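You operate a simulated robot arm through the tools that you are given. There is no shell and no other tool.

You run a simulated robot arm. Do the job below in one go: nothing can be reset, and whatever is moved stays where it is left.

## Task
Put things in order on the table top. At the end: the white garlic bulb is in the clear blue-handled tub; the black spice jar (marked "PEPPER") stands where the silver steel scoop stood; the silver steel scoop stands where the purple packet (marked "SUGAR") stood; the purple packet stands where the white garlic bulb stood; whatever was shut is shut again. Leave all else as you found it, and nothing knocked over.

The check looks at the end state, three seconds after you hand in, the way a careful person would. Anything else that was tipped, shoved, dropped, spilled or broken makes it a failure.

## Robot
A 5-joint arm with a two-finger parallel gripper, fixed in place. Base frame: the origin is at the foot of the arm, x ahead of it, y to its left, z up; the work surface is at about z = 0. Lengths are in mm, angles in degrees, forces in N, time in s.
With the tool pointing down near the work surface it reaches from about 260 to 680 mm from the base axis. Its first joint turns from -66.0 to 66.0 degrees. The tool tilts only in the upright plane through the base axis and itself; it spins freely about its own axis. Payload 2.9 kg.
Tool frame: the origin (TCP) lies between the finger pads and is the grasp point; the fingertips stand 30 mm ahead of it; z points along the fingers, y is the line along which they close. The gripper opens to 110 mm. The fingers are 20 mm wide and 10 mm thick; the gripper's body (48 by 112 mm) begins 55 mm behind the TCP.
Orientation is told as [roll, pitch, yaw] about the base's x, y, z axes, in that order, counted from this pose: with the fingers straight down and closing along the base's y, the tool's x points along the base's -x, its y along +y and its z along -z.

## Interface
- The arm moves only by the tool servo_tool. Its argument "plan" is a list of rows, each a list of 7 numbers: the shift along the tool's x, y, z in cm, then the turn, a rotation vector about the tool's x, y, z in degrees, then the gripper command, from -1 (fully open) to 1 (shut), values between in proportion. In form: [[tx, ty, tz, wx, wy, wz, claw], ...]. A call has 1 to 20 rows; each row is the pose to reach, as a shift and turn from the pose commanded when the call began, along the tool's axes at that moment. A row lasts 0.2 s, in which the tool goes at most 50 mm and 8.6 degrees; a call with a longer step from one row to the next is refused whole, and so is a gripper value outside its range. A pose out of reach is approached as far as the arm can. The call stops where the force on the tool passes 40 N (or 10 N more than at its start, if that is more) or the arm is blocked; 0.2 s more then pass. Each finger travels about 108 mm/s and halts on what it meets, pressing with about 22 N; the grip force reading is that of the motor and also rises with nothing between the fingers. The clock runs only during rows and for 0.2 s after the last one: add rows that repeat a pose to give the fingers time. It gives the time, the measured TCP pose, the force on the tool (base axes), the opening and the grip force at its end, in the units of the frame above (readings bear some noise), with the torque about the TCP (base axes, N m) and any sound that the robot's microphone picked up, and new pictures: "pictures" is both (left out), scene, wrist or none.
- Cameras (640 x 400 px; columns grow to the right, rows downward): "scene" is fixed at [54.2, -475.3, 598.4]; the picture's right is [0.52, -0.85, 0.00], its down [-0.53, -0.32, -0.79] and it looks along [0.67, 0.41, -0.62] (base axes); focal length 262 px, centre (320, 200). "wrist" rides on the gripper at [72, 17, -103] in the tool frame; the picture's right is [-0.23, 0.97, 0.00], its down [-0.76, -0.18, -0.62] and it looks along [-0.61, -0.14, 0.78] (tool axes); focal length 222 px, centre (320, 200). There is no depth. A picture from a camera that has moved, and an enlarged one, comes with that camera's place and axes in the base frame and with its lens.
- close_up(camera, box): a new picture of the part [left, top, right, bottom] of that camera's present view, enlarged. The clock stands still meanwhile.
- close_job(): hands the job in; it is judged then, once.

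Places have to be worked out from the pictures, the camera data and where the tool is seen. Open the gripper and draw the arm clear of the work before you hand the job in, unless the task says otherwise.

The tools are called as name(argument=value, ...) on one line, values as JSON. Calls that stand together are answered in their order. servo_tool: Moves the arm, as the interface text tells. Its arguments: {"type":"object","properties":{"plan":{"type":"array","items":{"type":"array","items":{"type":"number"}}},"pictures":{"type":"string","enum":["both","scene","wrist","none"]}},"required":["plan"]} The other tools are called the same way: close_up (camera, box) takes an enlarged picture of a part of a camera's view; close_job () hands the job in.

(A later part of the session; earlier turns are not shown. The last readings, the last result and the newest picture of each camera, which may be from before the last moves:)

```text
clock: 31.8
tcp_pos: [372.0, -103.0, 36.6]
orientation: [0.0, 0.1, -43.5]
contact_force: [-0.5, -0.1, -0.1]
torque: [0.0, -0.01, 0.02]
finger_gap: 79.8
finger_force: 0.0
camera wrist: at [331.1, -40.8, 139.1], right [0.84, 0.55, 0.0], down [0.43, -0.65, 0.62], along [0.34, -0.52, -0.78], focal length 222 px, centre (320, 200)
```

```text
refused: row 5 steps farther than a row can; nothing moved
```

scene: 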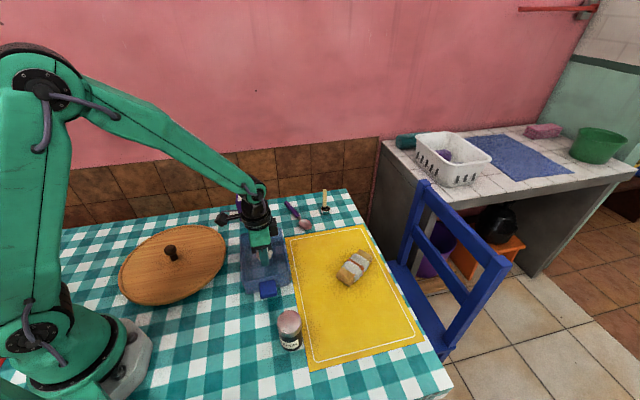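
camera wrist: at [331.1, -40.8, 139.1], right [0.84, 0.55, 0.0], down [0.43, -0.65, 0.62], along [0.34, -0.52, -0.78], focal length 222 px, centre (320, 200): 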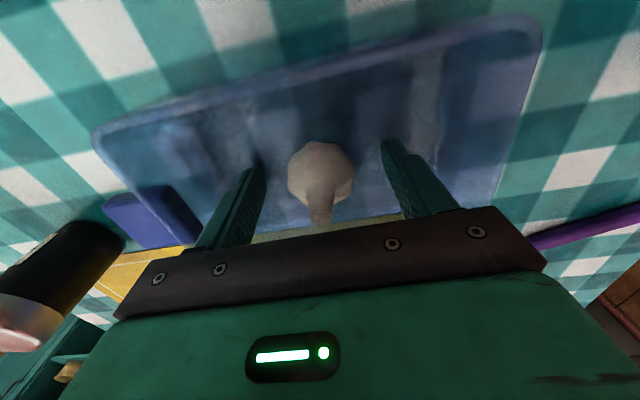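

The last lift step was slightly too long; same motion with smaller steps.

servo_tool(plan=[[0, 0, -1, 0, 0, 0, -0.45], [0, 0, -3, 0, 0, 0, -0.45], [0, 0, -6.5, 0, 0, 0, -0.45], [0, 0, -11, 0, 0, 0, -0.45], [0, 0, -14, 0, 0, 0, -1], [0, 0, -16.3, 0, 0, 0, -1], [0.69, 4.42, -16.3, 0, 0, 0, -1], [1.38, 8.84, -16.3, 0, 0, 0, -1], [2.07, 13.25, -16.3, 0, 0, 0, -1], [2.76, 17.67, -16.3, 0, 0, 0, -1], [3.45, 22.09, -16.3, 0, 0, 0, -1], [3.45, 22.09, -16.3, 0, 0, 0, -1]])

close_up(camera="scene", box=[220, 210, 310, 305])

close_up(camera="wrist", box=[230, 20, 410, 150])

```text
clock: 34.4
tcp_pos: [498.7, 82.1, 200.3]
orientation: [0.0, 0.0, -43.5]
contact_force: [0.1, -0.3, -0.2]
torque: [0.0, -0.01, -0.02]
finger_gap: 110.0
finger_force: 0.1
camera wrist: at [457.5, 144.2, 302.3], right [0.84, 0.55, 0.0], down [0.43, -0.65, 0.62], along [0.34, -0.52, -0.78], focal length 222 px, centre (320, 200)
```

scene: 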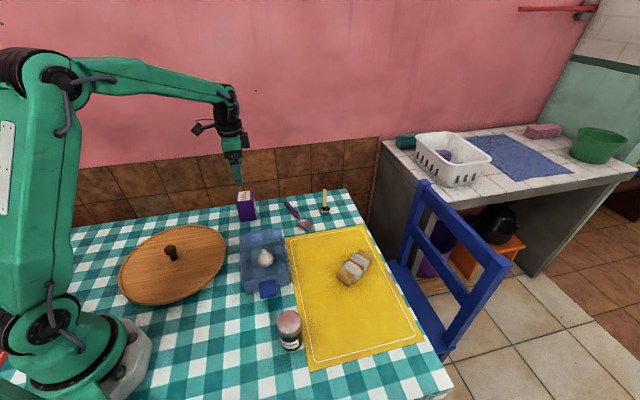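
wrist: 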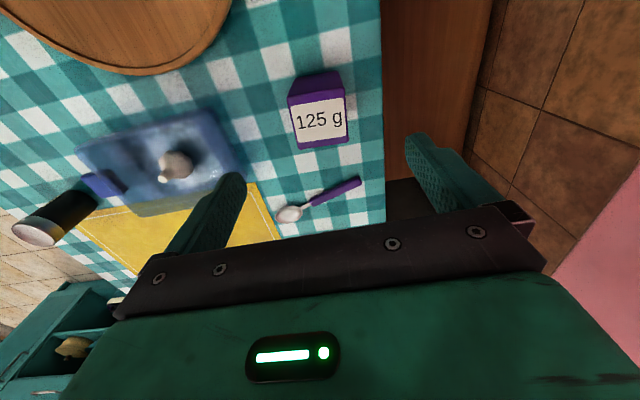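

```text
4.21 times, centred on (265, 258) of scene
camera zoom: at [54.2, -475.2, 598.4], right [0.52, -0.85, 0.0], down [-0.53, -0.32, -0.79], along [0.67, 0.41, -0.62], focal length 1103 px, centre (552, -42)
```

zoom: 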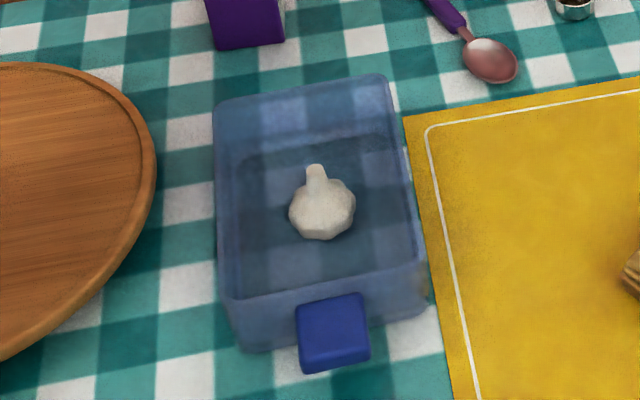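

```text
3.08 times, centred on (320, 85) of wrist
camera zoom: at [457.5, 144.2, 302.3], right [0.84, 0.55, 0.0], down [0.43, -0.65, 0.62], along [0.34, -0.52, -0.78], focal length 684 px, centre (320, 554)
```

zoom: 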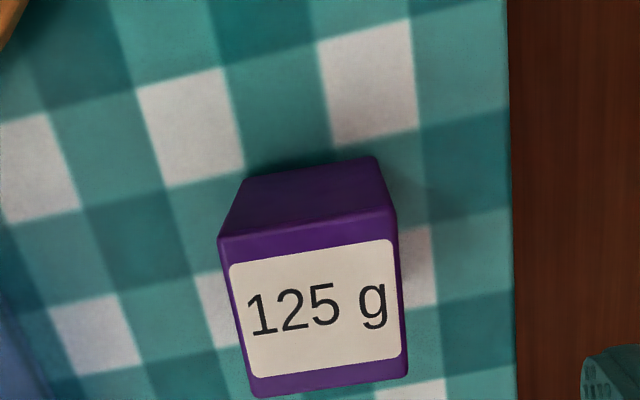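

Garlic stands upright in the tub. The packet measures about 52 × 52 × 88 mm, centred at (499, 81.5), rotated so that yaw ≈ -47.5° squares the fingers to it. I narrow the opening to 80 mm, align and descend to just above it.

servo_tool(plan=[[0.11, -0.03, 2, 0, 0, 2, -0.45], [0.11, -0.03, 5, 0, 0, 4, -0.45], [0.11, -0.03, 7, 0, 0, 4, -0.45], [0.11, -0.03, 7, 0, 0, 4, -0.45]])

close_up(camera="wrist", box=[200, 40, 440, 240])

close_up(camera="scene", box=[200, 140, 290, 240])

```text
clock: 35.4
tcp_pos: [498.7, 80.6, 129.1]
orientation: [0.0, 0.0, -47.5]
contact_force: [-0.2, 0.5, 0.4]
torque: [0.0, 0.01, -0.02]
finger_gap: 79.5
finger_force: 0.0
camera wrist: at [461.6, 146.6, 231.2], right [0.87, 0.49, 0.0], down [0.38, -0.68, 0.62], along [0.31, -0.54, -0.78], focal length 222 px, centre (320, 200)
```

scene: 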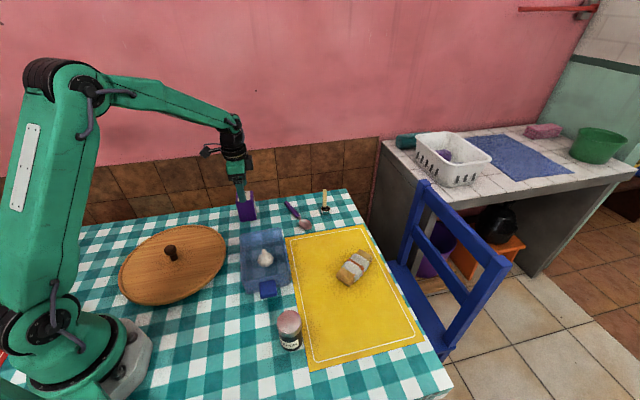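
wrist: 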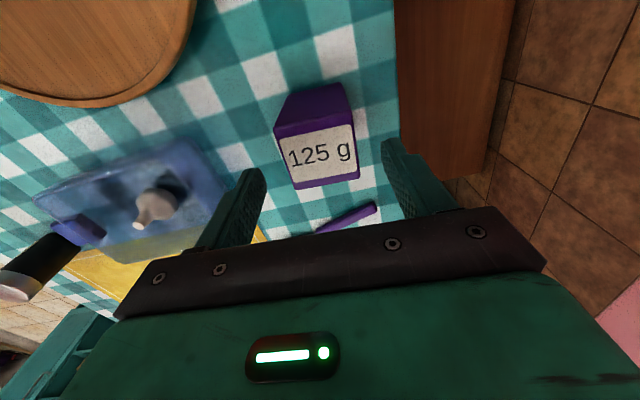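

```text
2.00 times, centred on (320, 140) of wrist
camera zoom: at [461.6, 146.6, 231.2], right [0.87, 0.49, 0.0], down [0.38, -0.68, 0.62], along [0.31, -0.54, -0.78], focal length 444 px, centre (320, 320)
```

zoom: 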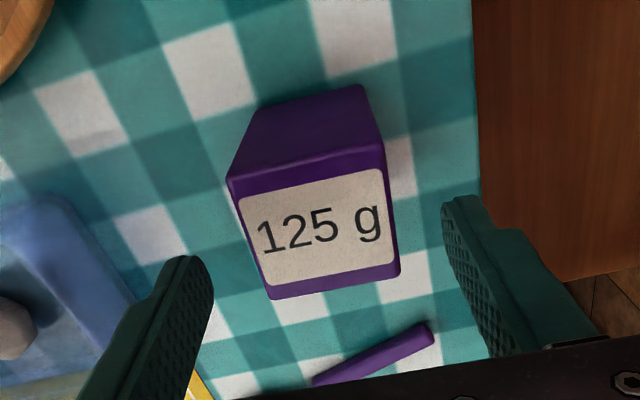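

```text
4.00 times, centred on (245, 190) of scene
camera zoom: at [54.2, -475.3, 598.4], right [0.52, -0.85, 0.0], down [-0.53, -0.32, -0.79], along [0.67, 0.41, -0.62], focal length 1048 px, centre (620, 240)
```

zoom: 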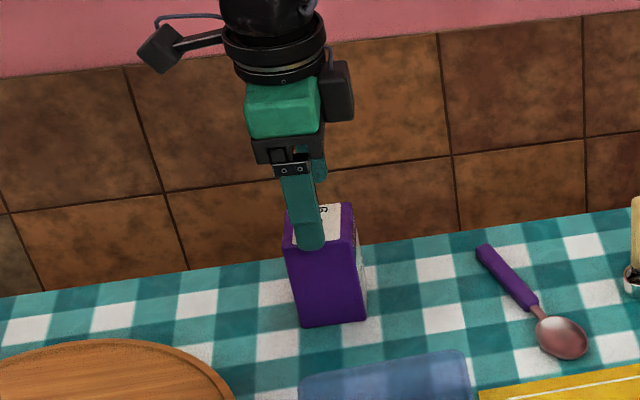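

Packet is centred and square between the fingers. I lower straight to z ≈ 54 and close.

servo_tool(plan=[[0, 0, 1.5, 0, 0, 0, -0.45], [0, 0, 3, 0, 0, 0, -0.45], [0, 0, 4.5, 0, 0, 0, -0.45], [0, 0, 6, 0, 0, 0, -0.45], [0, 0, 7.2, 0, 0, 0, -0.45], [0, 0, 7.6, 0, 0, 0, -0.45], [0, 0, 7.6, 0, 0, 0, -0.45]])

```text
clock: 37.0
tcp_pos: [498.4, 81.6, 51.8]
orientation: [0.0, 0.0, -47.5]
contact_force: [0.1, 0.1, 0.5]
torque: [0.01, 0.01, 0.01]
finger_gap: 79.6
finger_force: 0.0
camera wrist: at [461.7, 146.4, 155.9], right [0.87, 0.49, 0.0], down [0.38, -0.68, 0.62], along [0.31, -0.54, -0.78], focal length 222 px, centre (320, 200)
```

scene: 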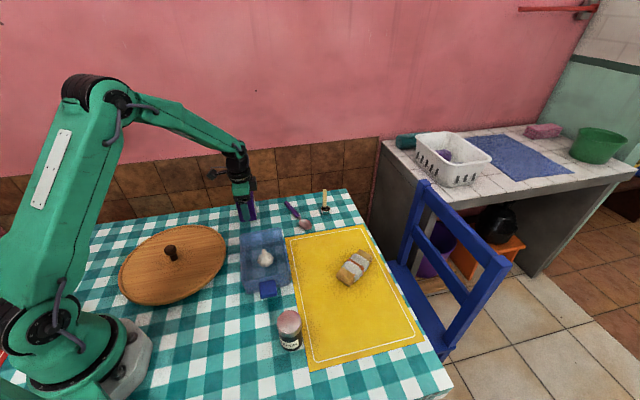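
wrist: 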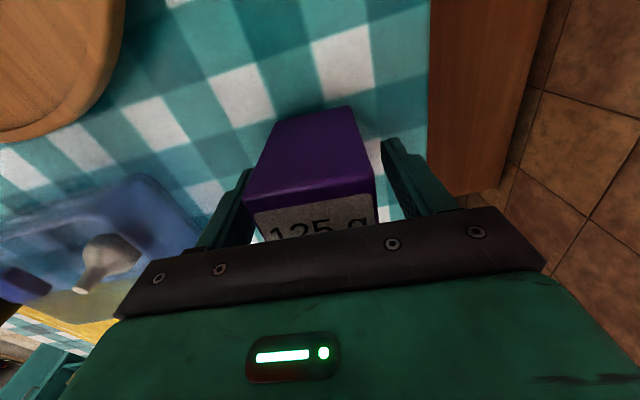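

Fingers straddle the packet with room on both sides and no contact. I close gradually.

servo_tool(plan=[[0, 0, 0, 0, 0, 0, -0.2], [0, 0, 0, 0, 0, 0, 0], [0, 0, 0, 0, 0, 0, 0.1], [0, 0, 0, 0, 0, 0, 0.3], [0, 0, 0, 0, 0, 0, 1], [0, 0, 0, 0, 0, 0, 1], [0, 0, 0, 0, 0, 0, 1]], pictures="wrist")

```text
clock: 38.6
tcp_pos: [498.7, 81.7, 53.1]
orientation: [0.0, -0.1, -47.5]
contact_force: [0.2, 0.6, 0.2]
torque: [0.04, 0.01, 0.01]
finger_gap: 53.7
finger_force: 21.9
camera wrist: at [461.7, 146.4, 156.1], right [0.87, 0.49, 0.0], down [0.38, -0.68, 0.62], along [0.31, -0.54, -0.78], focal length 222 px, centre (320, 200)
```

wrist: 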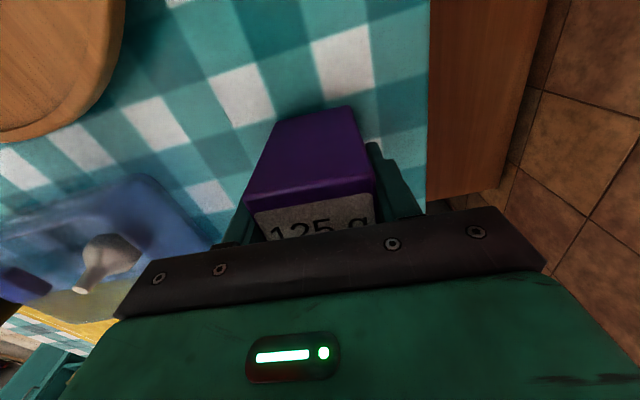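

Gripped at 53.7 mm. I lift gently to z ≈ 159 (packet bottom about 105 mm up).

servo_tool(plan=[[0, 0, -0.1, 0, 0, 0, 1], [0, 0, -0.3, 0, 0, 0, 1], [0, 0, -0.6, 0, 0, 0, 1], [0, 0, -1.0, 0, 0, 0, 1], [0, 0, -1.6, 0, 0, 0, 1], [0, 0, -2.3, 0, 0, 0, 1], [0, 0, -3.1, 0, 0, 0, 1], [0, 0, -3.9, 0, 0, 0, 1], [0, 0, -4.7, 0, 0, 0, 1], [0, 0, -5.5, 0, 0, 0, 1], [0, 0, -6.3, 0, 0, 0, 1], [0, 0, -7.1, 0, 0, 0, 1], [0, 0, -7.9, 0, 0, 0, 1], [0, 0, -8.7, 0, 0, 0, 1], [0, 0, -9.4, 0, 0, 0, 1], [0, 0, -10.0, 0, 0, 0, 1], [0, 0, -10.3, 0, 0, 0, 1], [0, 0, -10.5, 0, 0, 0, 1], [0, 0, -10.5, 0, 0, 0, 1]])

```text
clock: 42.6
tcp_pos: [498.8, 81.7, 158.7]
orientation: [0.0, 0.0, -47.5]
contact_force: [-0.5, 0.1, -1.6]
torque: [-0.02, -0.02, -0.01]
finger_gap: 53.8
finger_force: 21.4
camera wrist: at [462.0, 146.2, 261.6], right [0.87, 0.49, 0.0], down [0.38, -0.68, 0.62], along [0.31, -0.54, -0.78], focal length 222 px, centre (320, 200)
```

scene: 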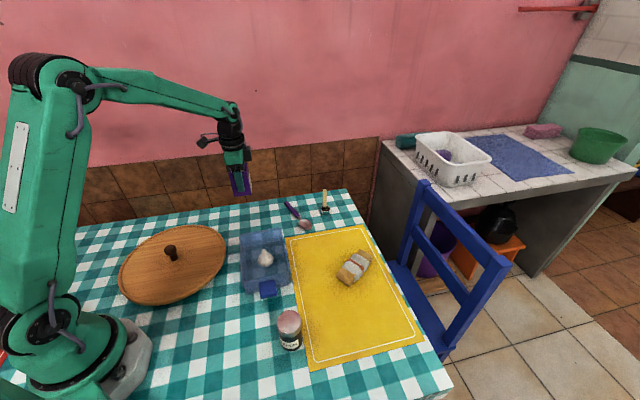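
wrist: 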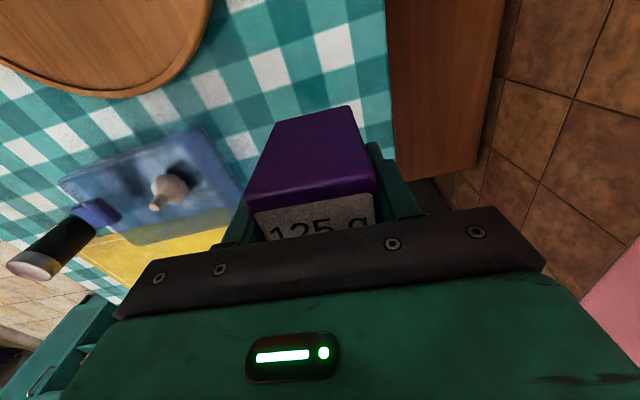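

The packet hangs straight in the grip. I carry it smoothly to above the garlic's old place at (342, -470).

servo_tool(plan=[[-0.3, -0.49, 0, 0, 0, 0, 1], [-1.05, -1.71, 0, 0, 0, 0, 1], [-2.25, -3.66, 0, 0, 0, 0, 1], [-3.91, -6.35, 0, 0, 0, 0, 1], [-5.71, -9.28, 0, 0, 0, 0, 1], [-7.51, -12.21, 0, 0, 0, 0, 1], [-9.32, -15.14, 0, 0, 0, 0, 1], [-11.12, -18.07, 0, 0, 0, 0, 1], [-12.92, -21.0, 0, 0, 0, 0, 1], [-14.72, -23.93, 0, 0, 0, 0, 1], [-16.53, -26.86, 0, 0, 0, 0, 1], [-18.33, -29.79, 0, 0, 0, 0, 1], [-20.13, -32.72, 0, 0, 0, 0, 1], [-21.94, -35.65, 0, 0, 0, 0, 1], [-23.74, -38.58, 0, 0, 0, 0, 1], [-25.54, -41.51, 0, 0, 0, 0, 1], [-27.35, -44.44, 0, 0, 0, 0, 1], [-28.85, -46.89, 0, 0, 0, 0, 1], [-29.75, -48.35, 0, 0, 0, 0, 1], [-30.05, -48.84, 0, 0, 0, 0, 1]])

```text
clock: 46.8
tcp_pos: [342.1, -470.0, 159.9]
orientation: [0.0, 0.0, -47.5]
contact_force: [-0.1, 0.7, -1.3]
torque: [-0.01, 0.01, 0.03]
finger_gap: 53.6
finger_force: 21.7
camera wrist: at [304.1, -405.0, 261.2], right [0.87, 0.49, 0.0], down [0.38, -0.68, 0.62], along [0.31, -0.54, -0.78], focal length 222 px, centre (320, 200)
```

scene: 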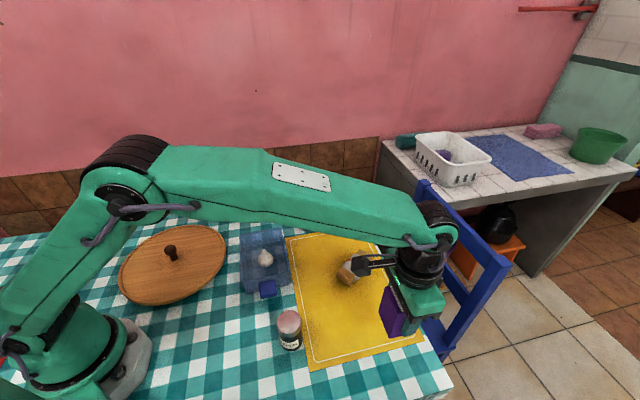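
wrist: 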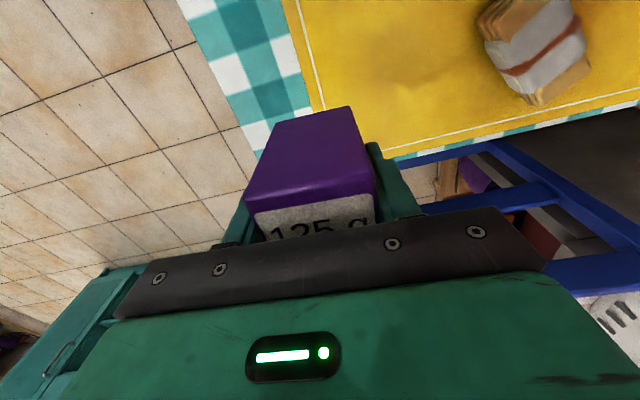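

Packet is over the spot, well inside the table edges. I lower it to z ≈ 57, slowing near the mat.

servo_tool(plan=[[0, 0, 0.2, 0, 0, 0, 1], [0, 0, 0.7, 0, 0, 0, 1], [0, 0, 1.4, 0, 0, 0, 1], [0, 0, 2.3, 0, 0, 0, 1], [0, 0, 3.2, 0, 0, 0, 1], [0, 0, 4.1, 0, 0, 0, 1], [0, 0, 5.0, 0, 0, 0, 1], [0, 0, 5.9, 0, 0, 0, 1], [0, 0, 6.8, 0, 0, 0, 1], [0, 0, 7.6, 0, 0, 0, 1], [0, 0, 8.3, 0, 0, 0, 1], [0, 0, 8.9, 0, 0, 0, 1], [0, 0, 9.4, 0, 0, 0, 1], [0, 0, 9.8, 0, 0, 0, 1], [0, 0, 10.1, 0, 0, 0, 1], [0, 0, 10.1, 0, 0, 0, 1]])

```text
clock: 50.2
tcp_pos: [340.6, -469.9, 58.6]
orientation: [0.0, 0.0, -47.6]
contact_force: [0.0, -0.3, -0.7]
torque: [-0.02, 0.0, -0.01]
finger_gap: 53.9
finger_force: 21.7
camera wrist: at [304.3, -405.0, 160.2], right [0.87, 0.49, 0.0], down [0.38, -0.68, 0.62], along [0.31, -0.54, -0.78], focal length 222 px, centre (320, 200)
```

scene: 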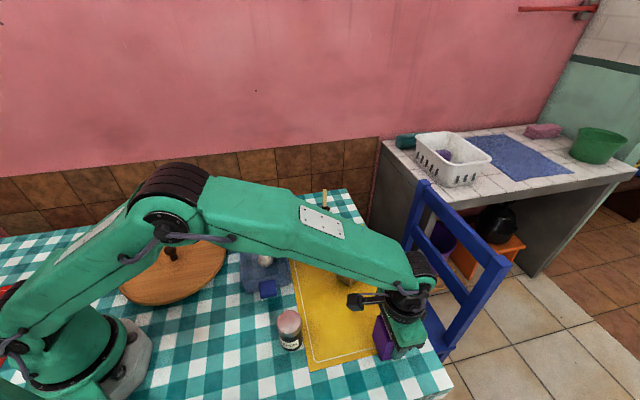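
wrist: 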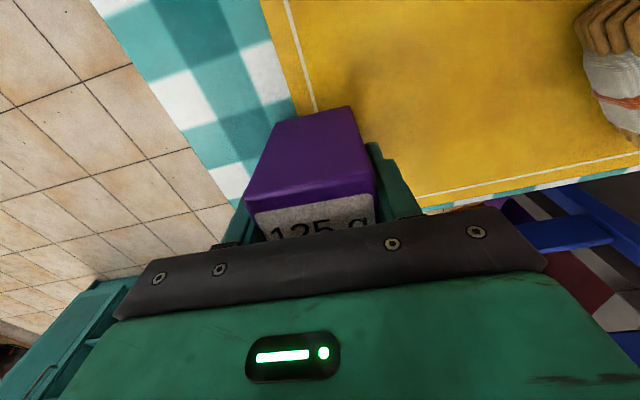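

No contact yet at z ≈ 58. I step down by 1 mm at a time to touch down softly.

servo_tool(plan=[[0, 0, 0.1, 0, 0, 0, 1], [0, 0, 0.2, 0, 0, 0, 1], [0, 0, 0.2, 0, 0, 0, 1]], pictures="none")

```text
clock: 51.0
tcp_pos: [341.5, -471.2, 56.0]
orientation: [0.0, 0.0, -47.5]
contact_force: [-0.5, 0.3, -1.2]
torque: [0.01, -0.01, 0.01]
finger_gap: 53.9
finger_force: 22.0
```

servo_tool(plan=[[0, 0, 0.05, 0, 0, 0, 1], [0, 0, 0.1, 0, 0, 0, 1], [0, 0, 0.1, 0, 0, 0, 1]], pictures="none")

```text
clock: 51.8
tcp_pos: [342.6, -469.7, 55.2]
orientation: [0.0, -0.1, -47.4]
contact_force: [0.3, -0.5, -1.3]
torque: [-0.01, -0.01, 0.02]
finger_gap: 53.7
finger_force: 22.2
```

servo_tool(plan=[[0, 0, 0.05, 0, 0, 0, 1], [0, 0, 0.1, 0, 0, 0, 1], [0, 0, 0.1, 0, 0, 0, 1]], pictures="none")

```text
clock: 52.6
tcp_pos: [341.6, -471.2, 53.6]
orientation: [0.0, 0.0, -47.5]
contact_force: [-0.6, 0.2, -1.2]
torque: [-0.01, -0.03, 0.0]
finger_gap: 53.8
finger_force: 22.1
```

servo_tool(plan=[[0, 0, 0.05, 0, 0, 0, 1], [0, 0, 0.1, 0, 0, 0, 1], [0, 0, 0.1, 0, 0, 0, 1]], pictures="none")

```text
clock: 53.4
tcp_pos: [341.7, -471.1, 53.6]
orientation: [-0.1, -0.2, -47.5]
contact_force: [-2.8, 1.2, 7.3]
torque: [0.26, 0.25, 0.04]
finger_gap: 53.7
finger_force: 22.0
```

Touchdown felt (7 N). I ease off half a millimetre and open gradually to about 80 mm.

servo_tool(plan=[[0, 0, -0.05, 0, 0, 0, 1], [0, 0, -0.05, 0, 0, 0, 0.3], [0, 0, -0.05, 0, 0, 0, 0], [0, 0, -0.05, 0, 0, 0, -0.2], [0, 0, -0.05, 0, 0, 0, -0.45], [0, 0, -0.05, 0, 0, 0, -0.45]])

```text
clock: 54.8
tcp_pos: [341.1, -469.9, 52.9]
orientation: [0.0, 0.0, -47.5]
contact_force: [0.1, 0.0, 1.1]
torque: [0.02, -0.01, -0.01]
finger_gap: 79.7
finger_force: 0.0
camera wrist: at [304.5, -404.9, 155.9], right [0.87, 0.49, 0.0], down [0.38, -0.68, 0.62], along [0.31, -0.54, -0.78], focal length 222 px, centre (320, 200)
```

scene: 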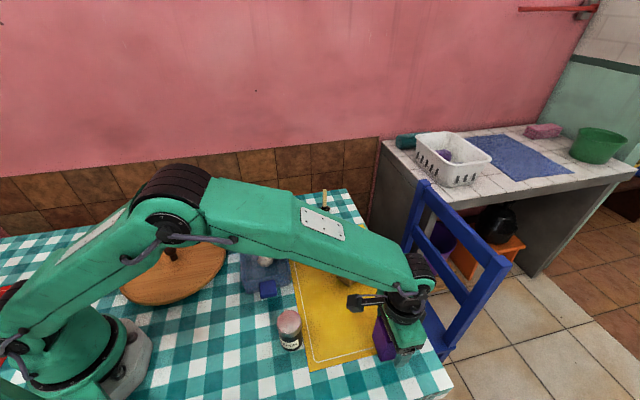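
wrist: 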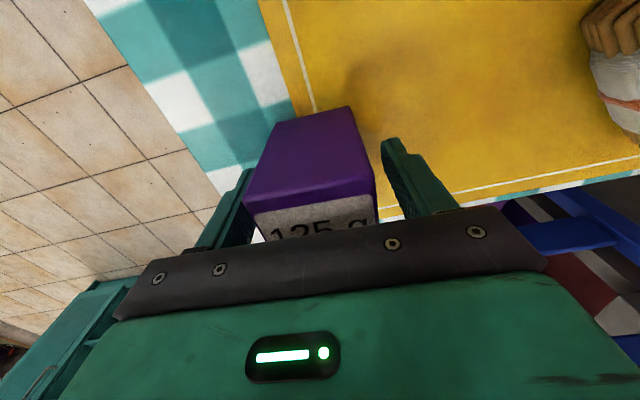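

The packet is standing free at the garlic's spot. I rise clear and travel to view the scoop from nearby at (600, -120, 200).

servo_tool(plan=[[0, 0, -1, 0, 0, 0, -0.45], [0, 0, -3, 0, 0, 0, -0.45], [0, 0, -6.5, 0, 0, 0, -0.45], [0, 0, -10.5, 0, 0, 0, -0.45], [0, 0, -14.6, 0, 0, 0, -0.45], [0.84, 4.27, -14.6, 0, 0, -3.75, -0.45], [1.68, 8.53, -14.6, 0, 0, -7.5, -0.45], [2.51, 12.8, -14.6, 0, 0, -11.25, -0.45], [3.35, 17.07, -14.6, 0, 0, -15, -0.45], [4.19, 21.34, -14.6, 0, 0, -18.75, -0.45], [5.03, 25.6, -14.6, 0, 0, -22.5, -0.45], [5.87, 29.87, -14.6, 0, 0, -26.25, -0.45], [6.7, 34.14, -14.6, 0, 0, -30, -0.45], [7.54, 38.4, -14.6, 0, 0, -33.75, -0.45], [8.38, 42.67, -14.6, 0, 0, -37.5, -0.45], [8.38, 42.67, -14.6, 0, 0, -37.5, -0.45]])

close_up(camera="wrist", box=[240, 60, 400, 180])

close_up(camera="scene", box=[240, 270, 440, 395])

```text
clock: 58.2
tcp_pos: [599.2, -120.5, 200.6]
orientation: [0.1, -0.1, -9.9]
contact_force: [0.5, -0.2, 0.8]
torque: [0.02, 0.0, 0.02]
finger_gap: 79.8
finger_force: 0.1
camera wrist: at [530.5, -90.9, 302.6], right [0.39, 0.92, 0.0], down [0.72, -0.31, 0.62], along [0.57, -0.24, -0.78], focal length 222 px, centre (320, 200)
```

scene: 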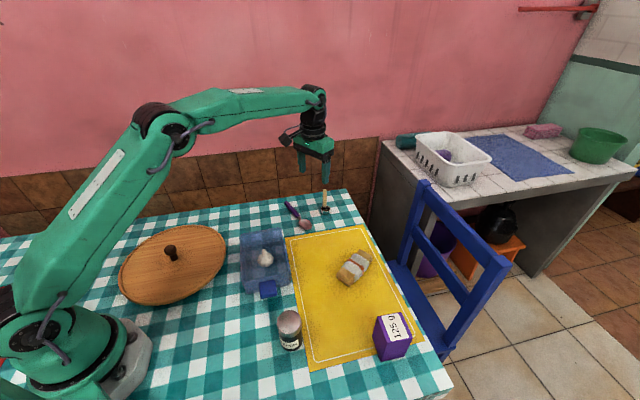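
wrist: 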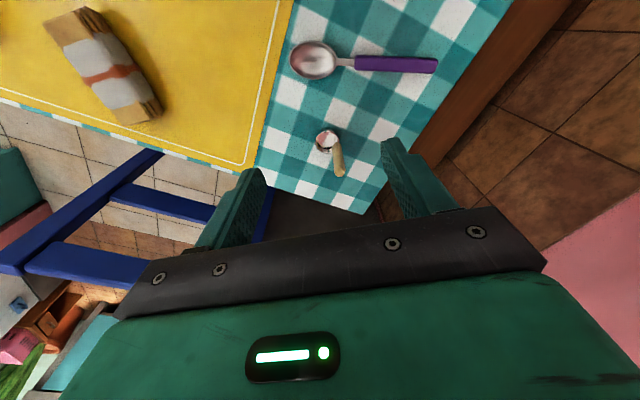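

```text
3.33 times, centred on (320, 120) of wrist
camera zoom: at [530.5, -90.9, 302.6], right [0.39, 0.92, 0.0], down [0.72, -0.31, 0.62], along [0.57, -0.24, -0.78], focal length 740 px, centre (320, 467)
```

zoom: 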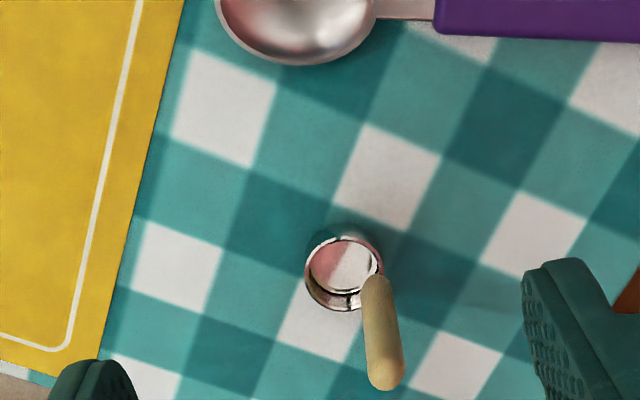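

```text
3.20 times, centred on (340, 332) of scene
camera zoom: at [54.2, -475.2, 598.4], right [0.52, -0.85, 0.0], down [-0.53, -0.32, -0.79], along [0.67, 0.41, -0.62], focal length 838 px, centre (256, -224)
```

zoom: 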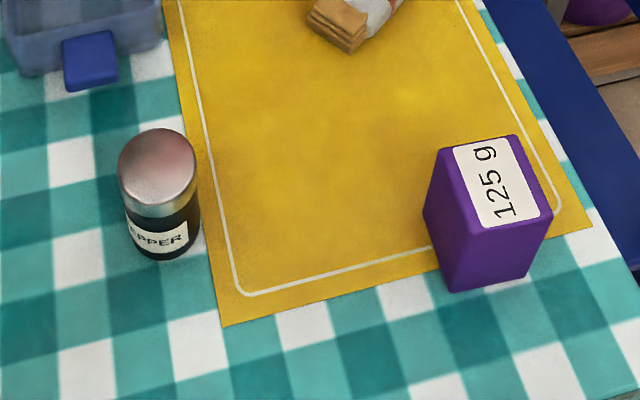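

The packet stands upright on the garlic's spot. Both views agree the scoop handle is vertical at (662.5, -122.7), z from about 12 to 88, 13 mm thick, cup centre at about (653, -131.5). I move over the handle at z ≈ 130 and check reach.

servo_tool(plan=[[-2, 0.27, 0, 0, 0, 0, -0.45], [-4.5, 0.6, 0, 0, 0, 0, -0.45], [-6.2, 0.82, 0, 0, 0, 0, -0.45], [-6.2, 0.82, 3, 0, 0, 0, -0.45], [-6.2, 0.82, 6, 0, 0, 0, -0.45], [-6.2, 0.82, 7, 0, 0, 0, -0.45], [-6.2, 0.82, 7, 0, 0, 0, -0.45]])

close_up(camera="wrist", box=[230, 80, 410, 220])

close_up(camera="scene", box=[290, 130, 360, 220])

```text
clock: 59.8
tcp_pos: [662.4, -124.1, 129.3]
orientation: [0.0, -0.1, -10.0]
contact_force: [0.3, 0.4, 0.0]
torque: [-0.04, -0.05, 0.01]
finger_gap: 79.7
finger_force: 0.0
out of reach, approached as far as the arm can: row 3, 4
camera wrist: at [592.8, -93.8, 231.7], right [0.39, 0.92, 0.0], down [0.72, -0.31, 0.62], along [0.57, -0.24, -0.78], focal length 222 px, centre (320, 200)
```

scene: 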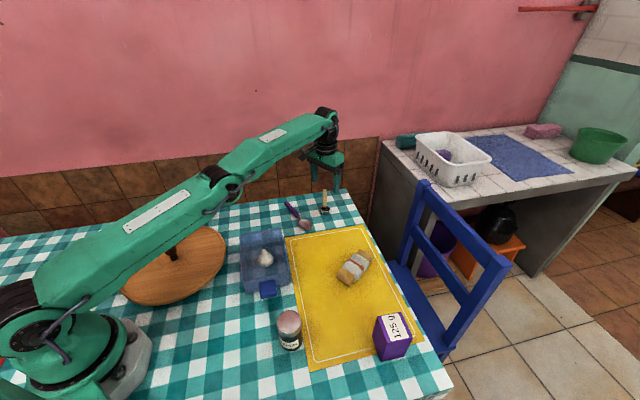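
wrist: 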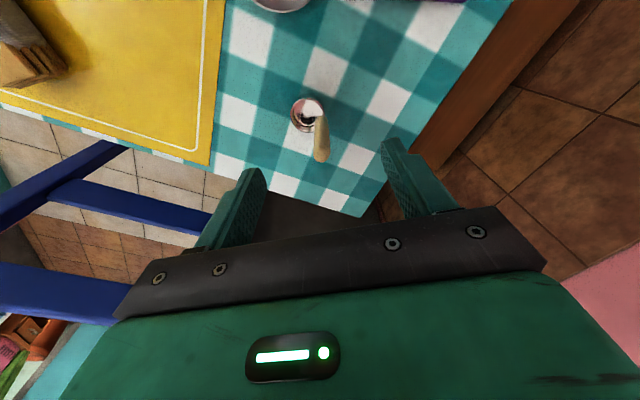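

```text
2.86 times, centred on (320, 150) of wrist
camera zoom: at [592.8, -93.8, 231.7], right [0.39, 0.92, 0.0], down [0.72, -0.31, 0.62], along [0.57, -0.24, -0.78], focal length 635 px, centre (320, 343)
```

zoom: 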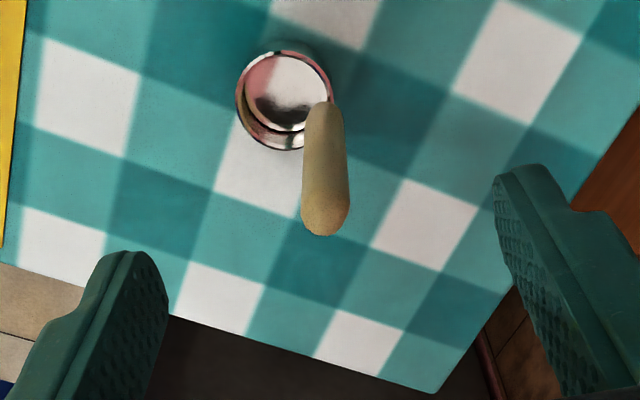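

```text
4.44 times, centred on (325, 175) of scene
camera zoom: at [54.2, -475.3, 598.4], right [0.52, -0.85, 0.0], down [-0.53, -0.32, -0.79], along [0.67, 0.41, -0.62], focal length 1164 px, centre (298, 311)
```

zoom: 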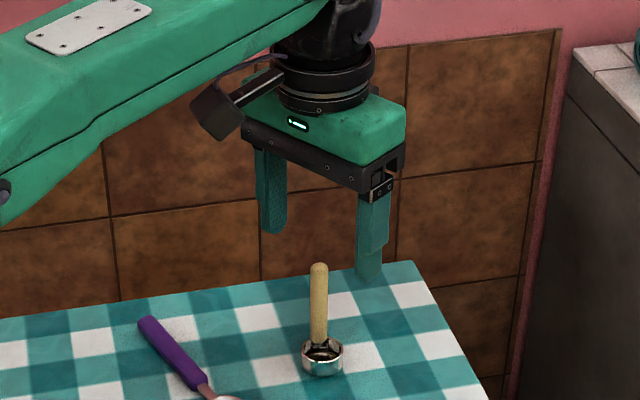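

Reach is fine at this height and the handle is within about 2 mm of the tool axis. I descend to z ≈ 66 around the handle.

servo_tool(plan=[[-0.12, 0.1, 1.5, 0, 0, 0, -0.45], [-0.12, 0.1, 3, 0, 0, 0, -0.45], [-0.12, 0.1, 4.5, 0, 0, 0, -0.45], [-0.12, 0.1, 5.8, 0, 0, 0, -0.45], [-0.12, 0.1, 6.4, 0, 0, 0, -0.45], [-0.12, 0.1, 6.4, 0, 0, 0, -0.45]])

close_up(camera="wrist", box=[230, 100, 410, 230])

close_up(camera="scene", box=[290, 130, 360, 220])

```text
clock: 61.2
tcp_pos: [664.4, -121.4, 65.3]
orientation: [0.1, 0.1, -9.9]
contact_force: [0.2, 0.3, 0.6]
torque: [0.05, 0.03, 0.0]
finger_gap: 79.4
finger_force: 0.0
camera wrist: at [594.5, -92.5, 167.3], right [0.39, 0.92, 0.0], down [0.72, -0.31, 0.62], along [0.57, -0.24, -0.78], focal length 222 px, centre (320, 200)
```

scene: 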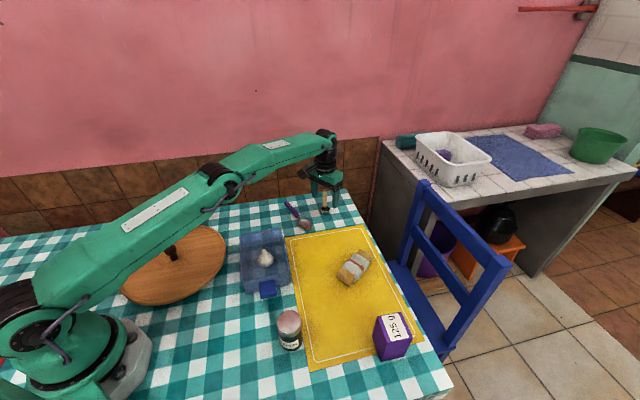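
wrist: 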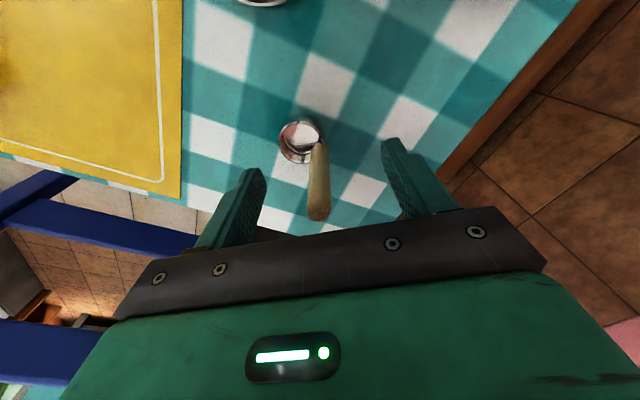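

```text
3.08 times, centred on (320, 165) of wrist
camera zoom: at [594.5, -92.5, 167.3], right [0.39, 0.92, 0.0], down [0.72, -0.31, 0.62], along [0.57, -0.24, -0.78], focal length 684 px, centre (320, 308)
```

zoom: 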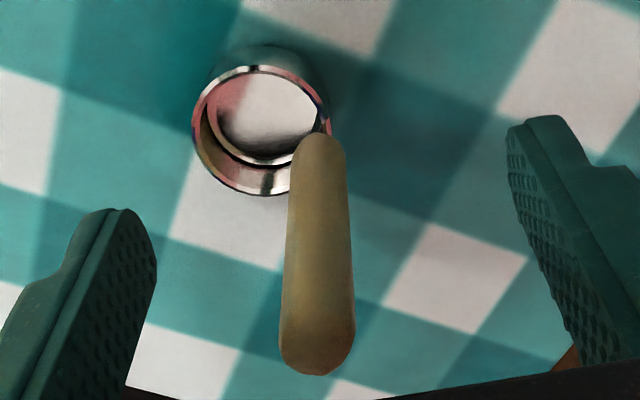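

```text
4.44 times, centred on (325, 175) of scene
camera zoom: at [54.2, -475.3, 598.4], right [0.52, -0.85, 0.0], down [-0.53, -0.32, -0.79], along [0.67, 0.41, -0.62], focal length 1164 px, centre (298, 311)
```

zoom: 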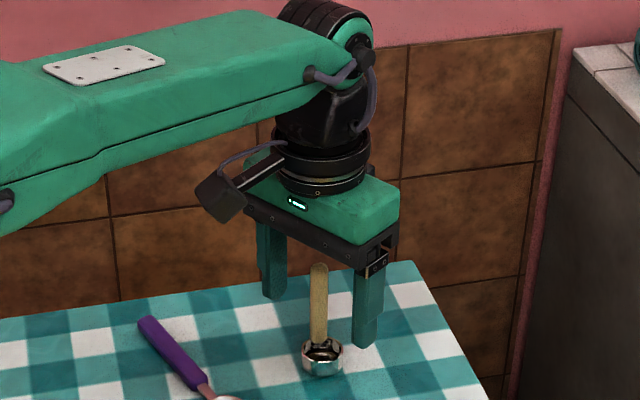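

The handle is centred between the fingers. I close slowly so that nothing is nudged.

servo_tool(plan=[[0, 0, 0, 0, 0, 0, -0.1], [0, 0, 0, 0, 0, 0, 0.2], [0, 0, 0, 0, 0, 0, 0.5], [0, 0, 0, 0, 0, 0, 0.65], [0, 0, 0, 0, 0, 0, 0.72], [0, 0, 0, 0, 0, 0, 0.8], [0, 0, 0, 0, 0, 0, 1], [0, 0, 0, 0, 0, 0, 1], [0, 0, 0, 0, 0, 0, 1]])

close_up(camera="wrist", box=[230, 100, 410, 230])

close_up(camera="scene", box=[290, 130, 360, 220])

```text
clock: 63.2
tcp_pos: [664.0, -122.7, 65.9]
orientation: [0.0, 0.0, -10.0]
contact_force: [0.0, 0.0, 0.3]
torque: [0.04, -0.04, 0.04]
finger_gap: 16.5
finger_force: 21.8
camera wrist: at [594.5, -92.5, 167.6], right [0.39, 0.92, 0.0], down [0.72, -0.31, 0.62], along [0.57, -0.24, -0.78], focal length 222 px, centre (320, 200)
```

scene: 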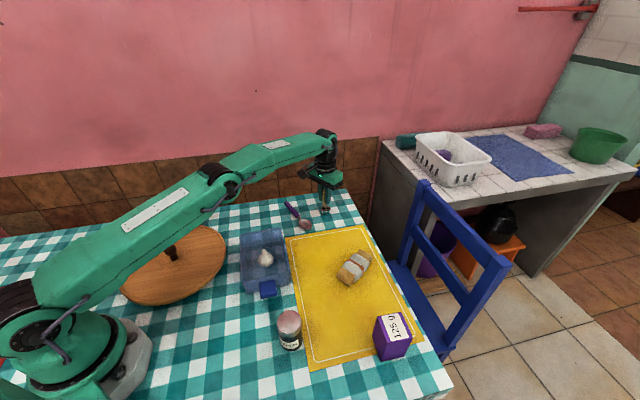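
wrist: 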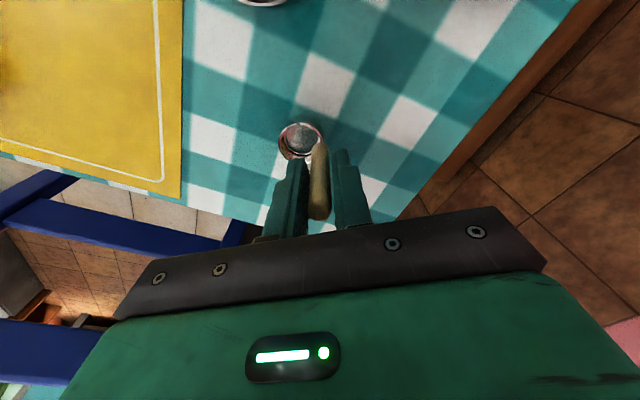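

```text
3.08 times, centred on (320, 165) of wrist
camera zoom: at [594.5, -92.5, 167.6], right [0.39, 0.92, 0.0], down [0.72, -0.31, 0.62], along [0.57, -0.24, -0.78], focal length 684 px, centre (320, 308)
```

zoom: 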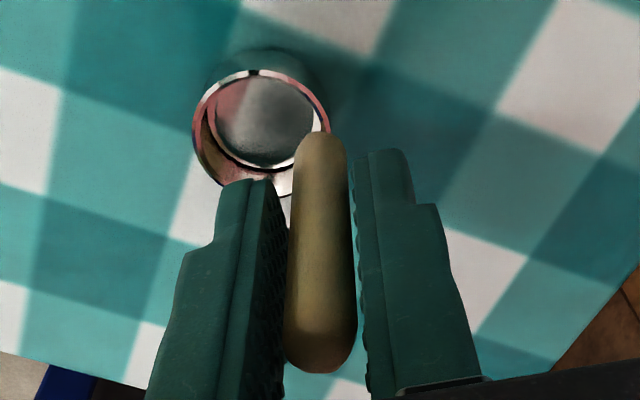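

```text
4.44 times, centred on (325, 175) of scene
camera zoom: at [54.2, -475.3, 598.4], right [0.52, -0.85, 0.0], down [-0.53, -0.32, -0.79], along [0.67, 0.41, -0.62], focal length 1164 px, centre (298, 311)
```

zoom: 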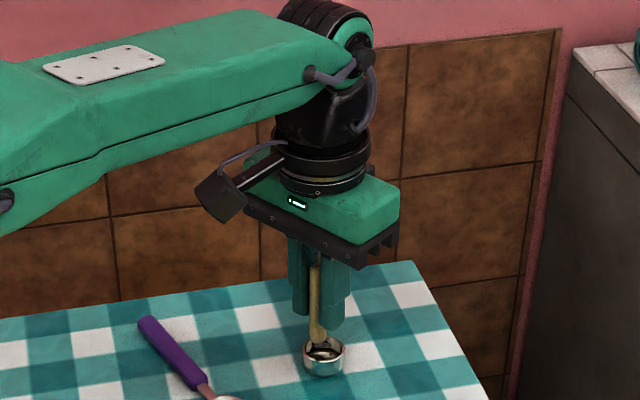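

Gripped at 16.5 mm. I lift gently by 60 mm and verify the scoop comes along.

servo_tool(plan=[[0, 0, -0.1, 0, 0, 0, 1], [0, 0, -0.25, 0, 0, 0, 1], [0, 0, -0.5, 0, 0, 0, 1], [0, 0, -0.9, 0, 0, 0, 1], [0, 0, -1.4, 0, 0, 0, 1], [0, 0, -2.0, 0, 0, 0, 1], [0, 0, -2.7, 0, 0, 0, 1], [0, 0, -3.4, 0, 0, 0, 1], [0, 0, -4.1, 0, 0, 0, 1], [0, 0, -4.8, 0, 0, 0, 1], [0, 0, -5.4, 0, 0, 0, 1], [0, 0, -5.8, 0, 0, 0, 1], [0, 0, -6.0, 0, 0, 0, 1], [0, 0, -6.0, 0, 0, 0, 1]])

close_up(camera="wrist", box=[230, 100, 410, 230])

close_up(camera="scene", box=[290, 130, 360, 220])

```text
clock: 66.2
tcp_pos: [662.0, -122.6, 124.3]
orientation: [0.0, 0.0, -10.0]
contact_force: [0.2, 0.3, -0.5]
torque: [0.0, 0.05, 0.01]
finger_gap: 11.9
finger_force: 22.3
camera wrist: at [593.8, -92.5, 227.5], right [0.39, 0.92, 0.0], down [0.72, -0.31, 0.62], along [0.57, -0.24, -0.78], focal length 222 px, centre (320, 200)
```

scene: 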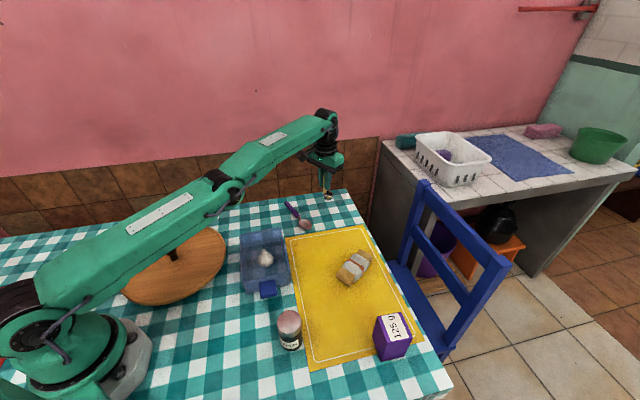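
wrist: 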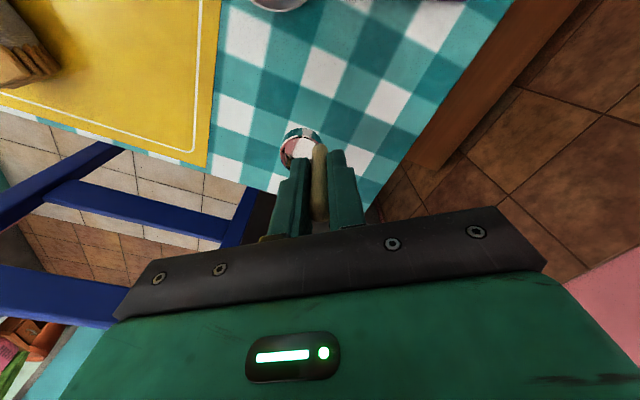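

```text
3.08 times, centred on (320, 165) of wrist
camera zoom: at [593.8, -92.5, 227.5], right [0.39, 0.92, 0.0], down [0.72, -0.31, 0.62], along [0.57, -0.24, -0.78], focal length 684 px, centre (320, 308)
```

zoom: 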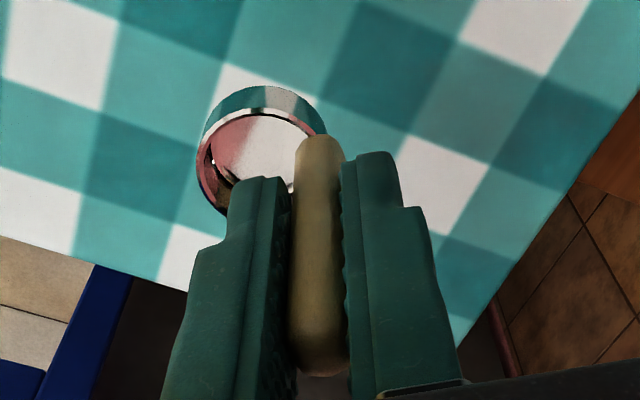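

```text
4.44 times, centred on (325, 175) of scene
camera zoom: at [54.2, -475.3, 598.4], right [0.52, -0.85, 0.0], down [-0.53, -0.32, -0.79], along [0.67, 0.41, -0.62], focal length 1164 px, centre (298, 311)
```

zoom: 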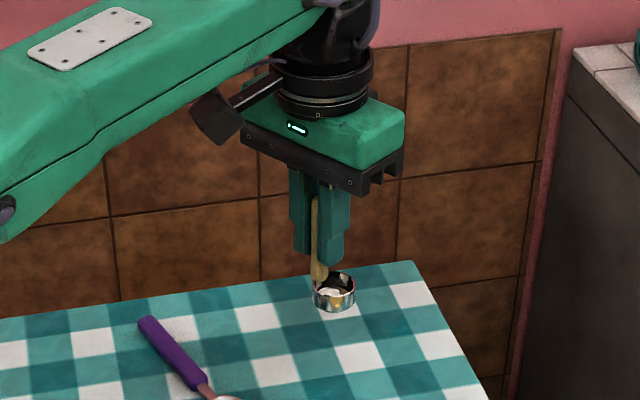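

The gap dropped to 11.9 mm: the handle's flat sides have turned into line with the fingers, so the scoop spun a little about its handle. I zoom in to check it is still upright.

close_up(camera="scene", box=[305, 160, 345, 205])

close_up(camera="wrist", box=[270, 115, 360, 195])

```text
8.89 times, centred on (325, 182) of scene
camera zoom: at [54.2, -475.3, 598.4], right [0.52, -0.85, 0.0], down [-0.53, -0.32, -0.79], along [0.67, 0.41, -0.62], focal length 2328 px, centre (276, 356)
```

zoom: 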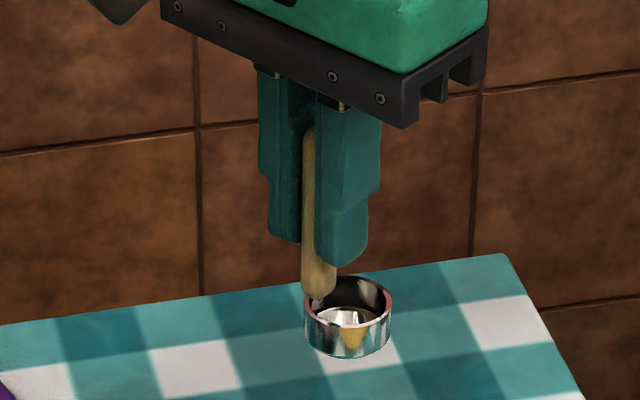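

```text
5.00 times, centred on (315, 155) of wrist
camera zoom: at [593.8, -92.5, 227.5], right [0.39, 0.92, 0.0], down [0.72, -0.31, 0.62], along [0.57, -0.24, -0.78], focal length 1111 px, centre (345, 425)
```

zoom: 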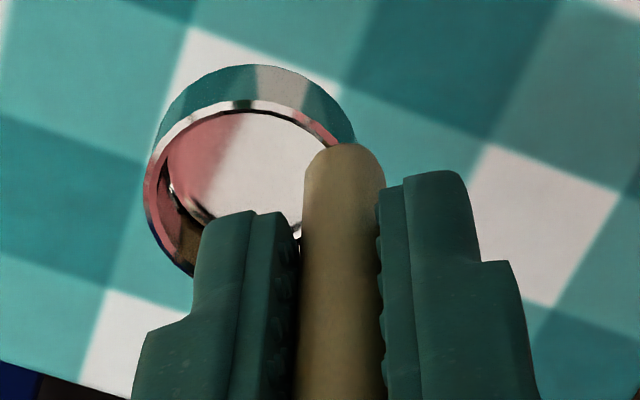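

close_up(camera="scene", box=[318, 186, 334, 202])

close_up(camera="scene", box=[312, 170, 336, 206])

```text
16.00 times, centred on (326, 194) of scene
camera zoom: at [54.2, -475.3, 598.4], right [0.52, -0.85, 0.0], down [-0.53, -0.32, -0.79], along [0.67, 0.41, -0.62], focal length 4190 px, centre (224, 296)
```

zoom: 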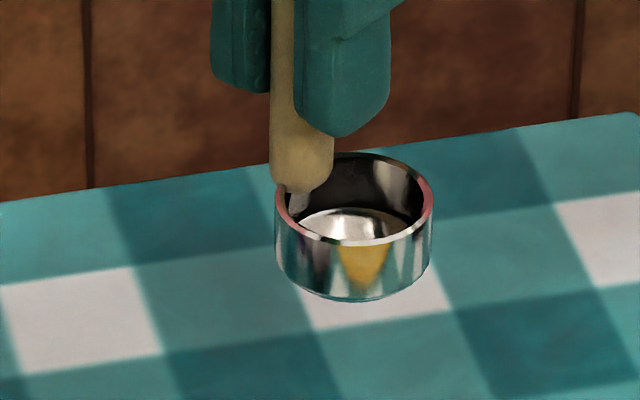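

```text
11.11 times, centred on (324, 188) of scene
camera zoom: at [54.2, -475.3, 598.4], right [0.52, -0.85, 0.0], down [-0.53, -0.32, -0.79], along [0.67, 0.41, -0.62], focal length 2910 px, centre (276, 333)
```

zoom: 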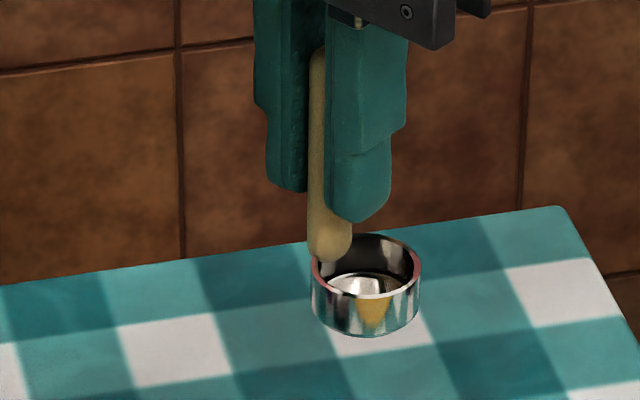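

The cup rim is level, with the cup centre now about (-2.6, -14) mm from the handle. I carry it at z ≈ 126 so the cup lands on the packet's old spot (TCP target about (501, 93.5)).

servo_tool(plan=[[0.4, 0.37, 0, 0, 0, 0, 1], [1.38, 1.29, 0, 0, 0, 0, 1], [2.97, 2.76, 0, 0, 0, 0, 1], [4.75, 4.41, 0, 0, 0, 0, 1], [6.53, 6.07, 0, 0, 0, 0, 1], [8.31, 7.72, 0, 0, 0, 0, 1], [10.09, 9.37, 0, 0, 0, 0, 1], [11.87, 11.03, 0, 0, 0, 0, 1], [13.65, 12.68, 0, 0, 0, 0, 1], [15.43, 14.34, 0, 0, 0, 0, 1], [17.01, 15.81, 0, 0, 0, 0, 1], [18.4, 17.09, 0, 0, 0, 0, 1], [19.38, 18.01, 0, 0, 0, 0, 1], [19.78, 18.38, 0, 0, 0, 0, 1], [19.78, 18.38, 0, 0, 0, 0, 1]])

close_up(camera="scene", box=[230, 160, 270, 225])

close_up(camera="wrist", box=[250, 80, 390, 200])

```text
clock: 69.4
tcp_pos: [659.5, 47.1, 182.5]
orientation: [0.0, 0.0, -10.0]
contact_force: [0.2, 0.6, 0.0]
torque: [0.03, 0.0, 0.03]
finger_gap: 11.3
finger_force: 21.2
out of reach, approached as far as the arm can: row 2, 3, 4, 5, 6, 7, 8, 9, 10, 11, 12, 13, 14, 15
camera wrist: at [589.9, 77.0, 285.2], right [0.39, 0.92, 0.0], down [0.72, -0.31, 0.62], along [0.57, -0.24, -0.78], focal length 222 px, centre (320, 200)
```

scene: 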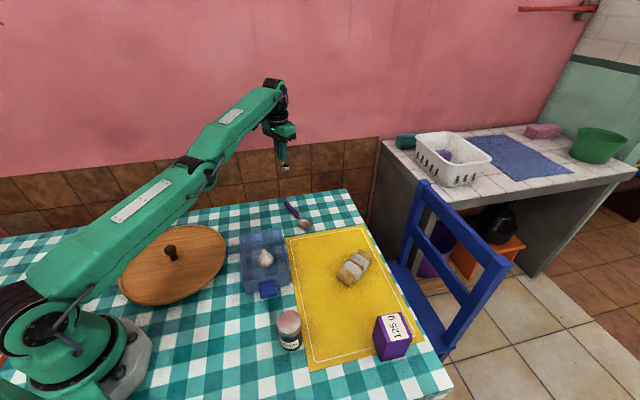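
wrist: 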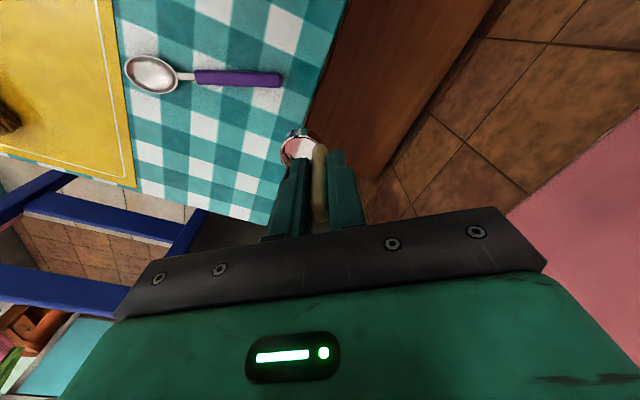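

```text
6.15 times, centred on (250, 192) of scene
camera zoom: at [54.2, -475.3, 598.4], right [0.52, -0.85, 0.0], down [-0.53, -0.32, -0.79], along [0.67, 0.41, -0.62], focal length 1612 px, centre (751, 246)
```

zoom: 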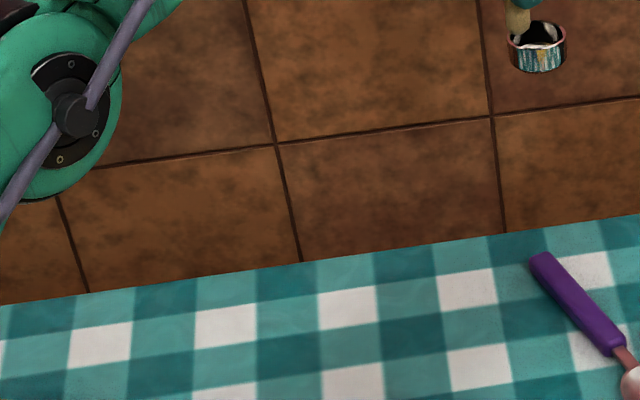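

```text
3.33 times, centred on (320, 140) of wrist
camera zoom: at [589.9, 77.0, 285.2], right [0.39, 0.92, 0.0], down [0.72, -0.31, 0.62], along [0.57, -0.24, -0.78], focal length 740 px, centre (320, 400)
```

zoom: 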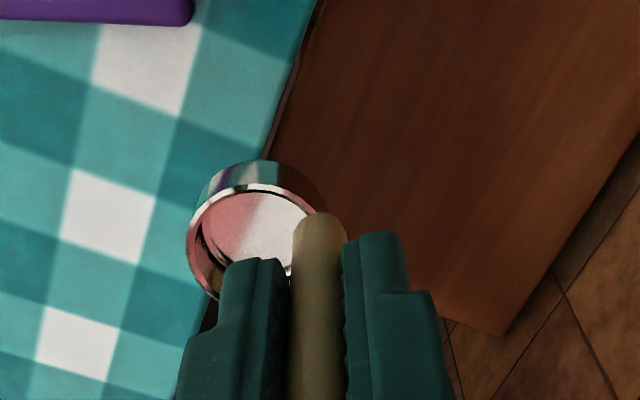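

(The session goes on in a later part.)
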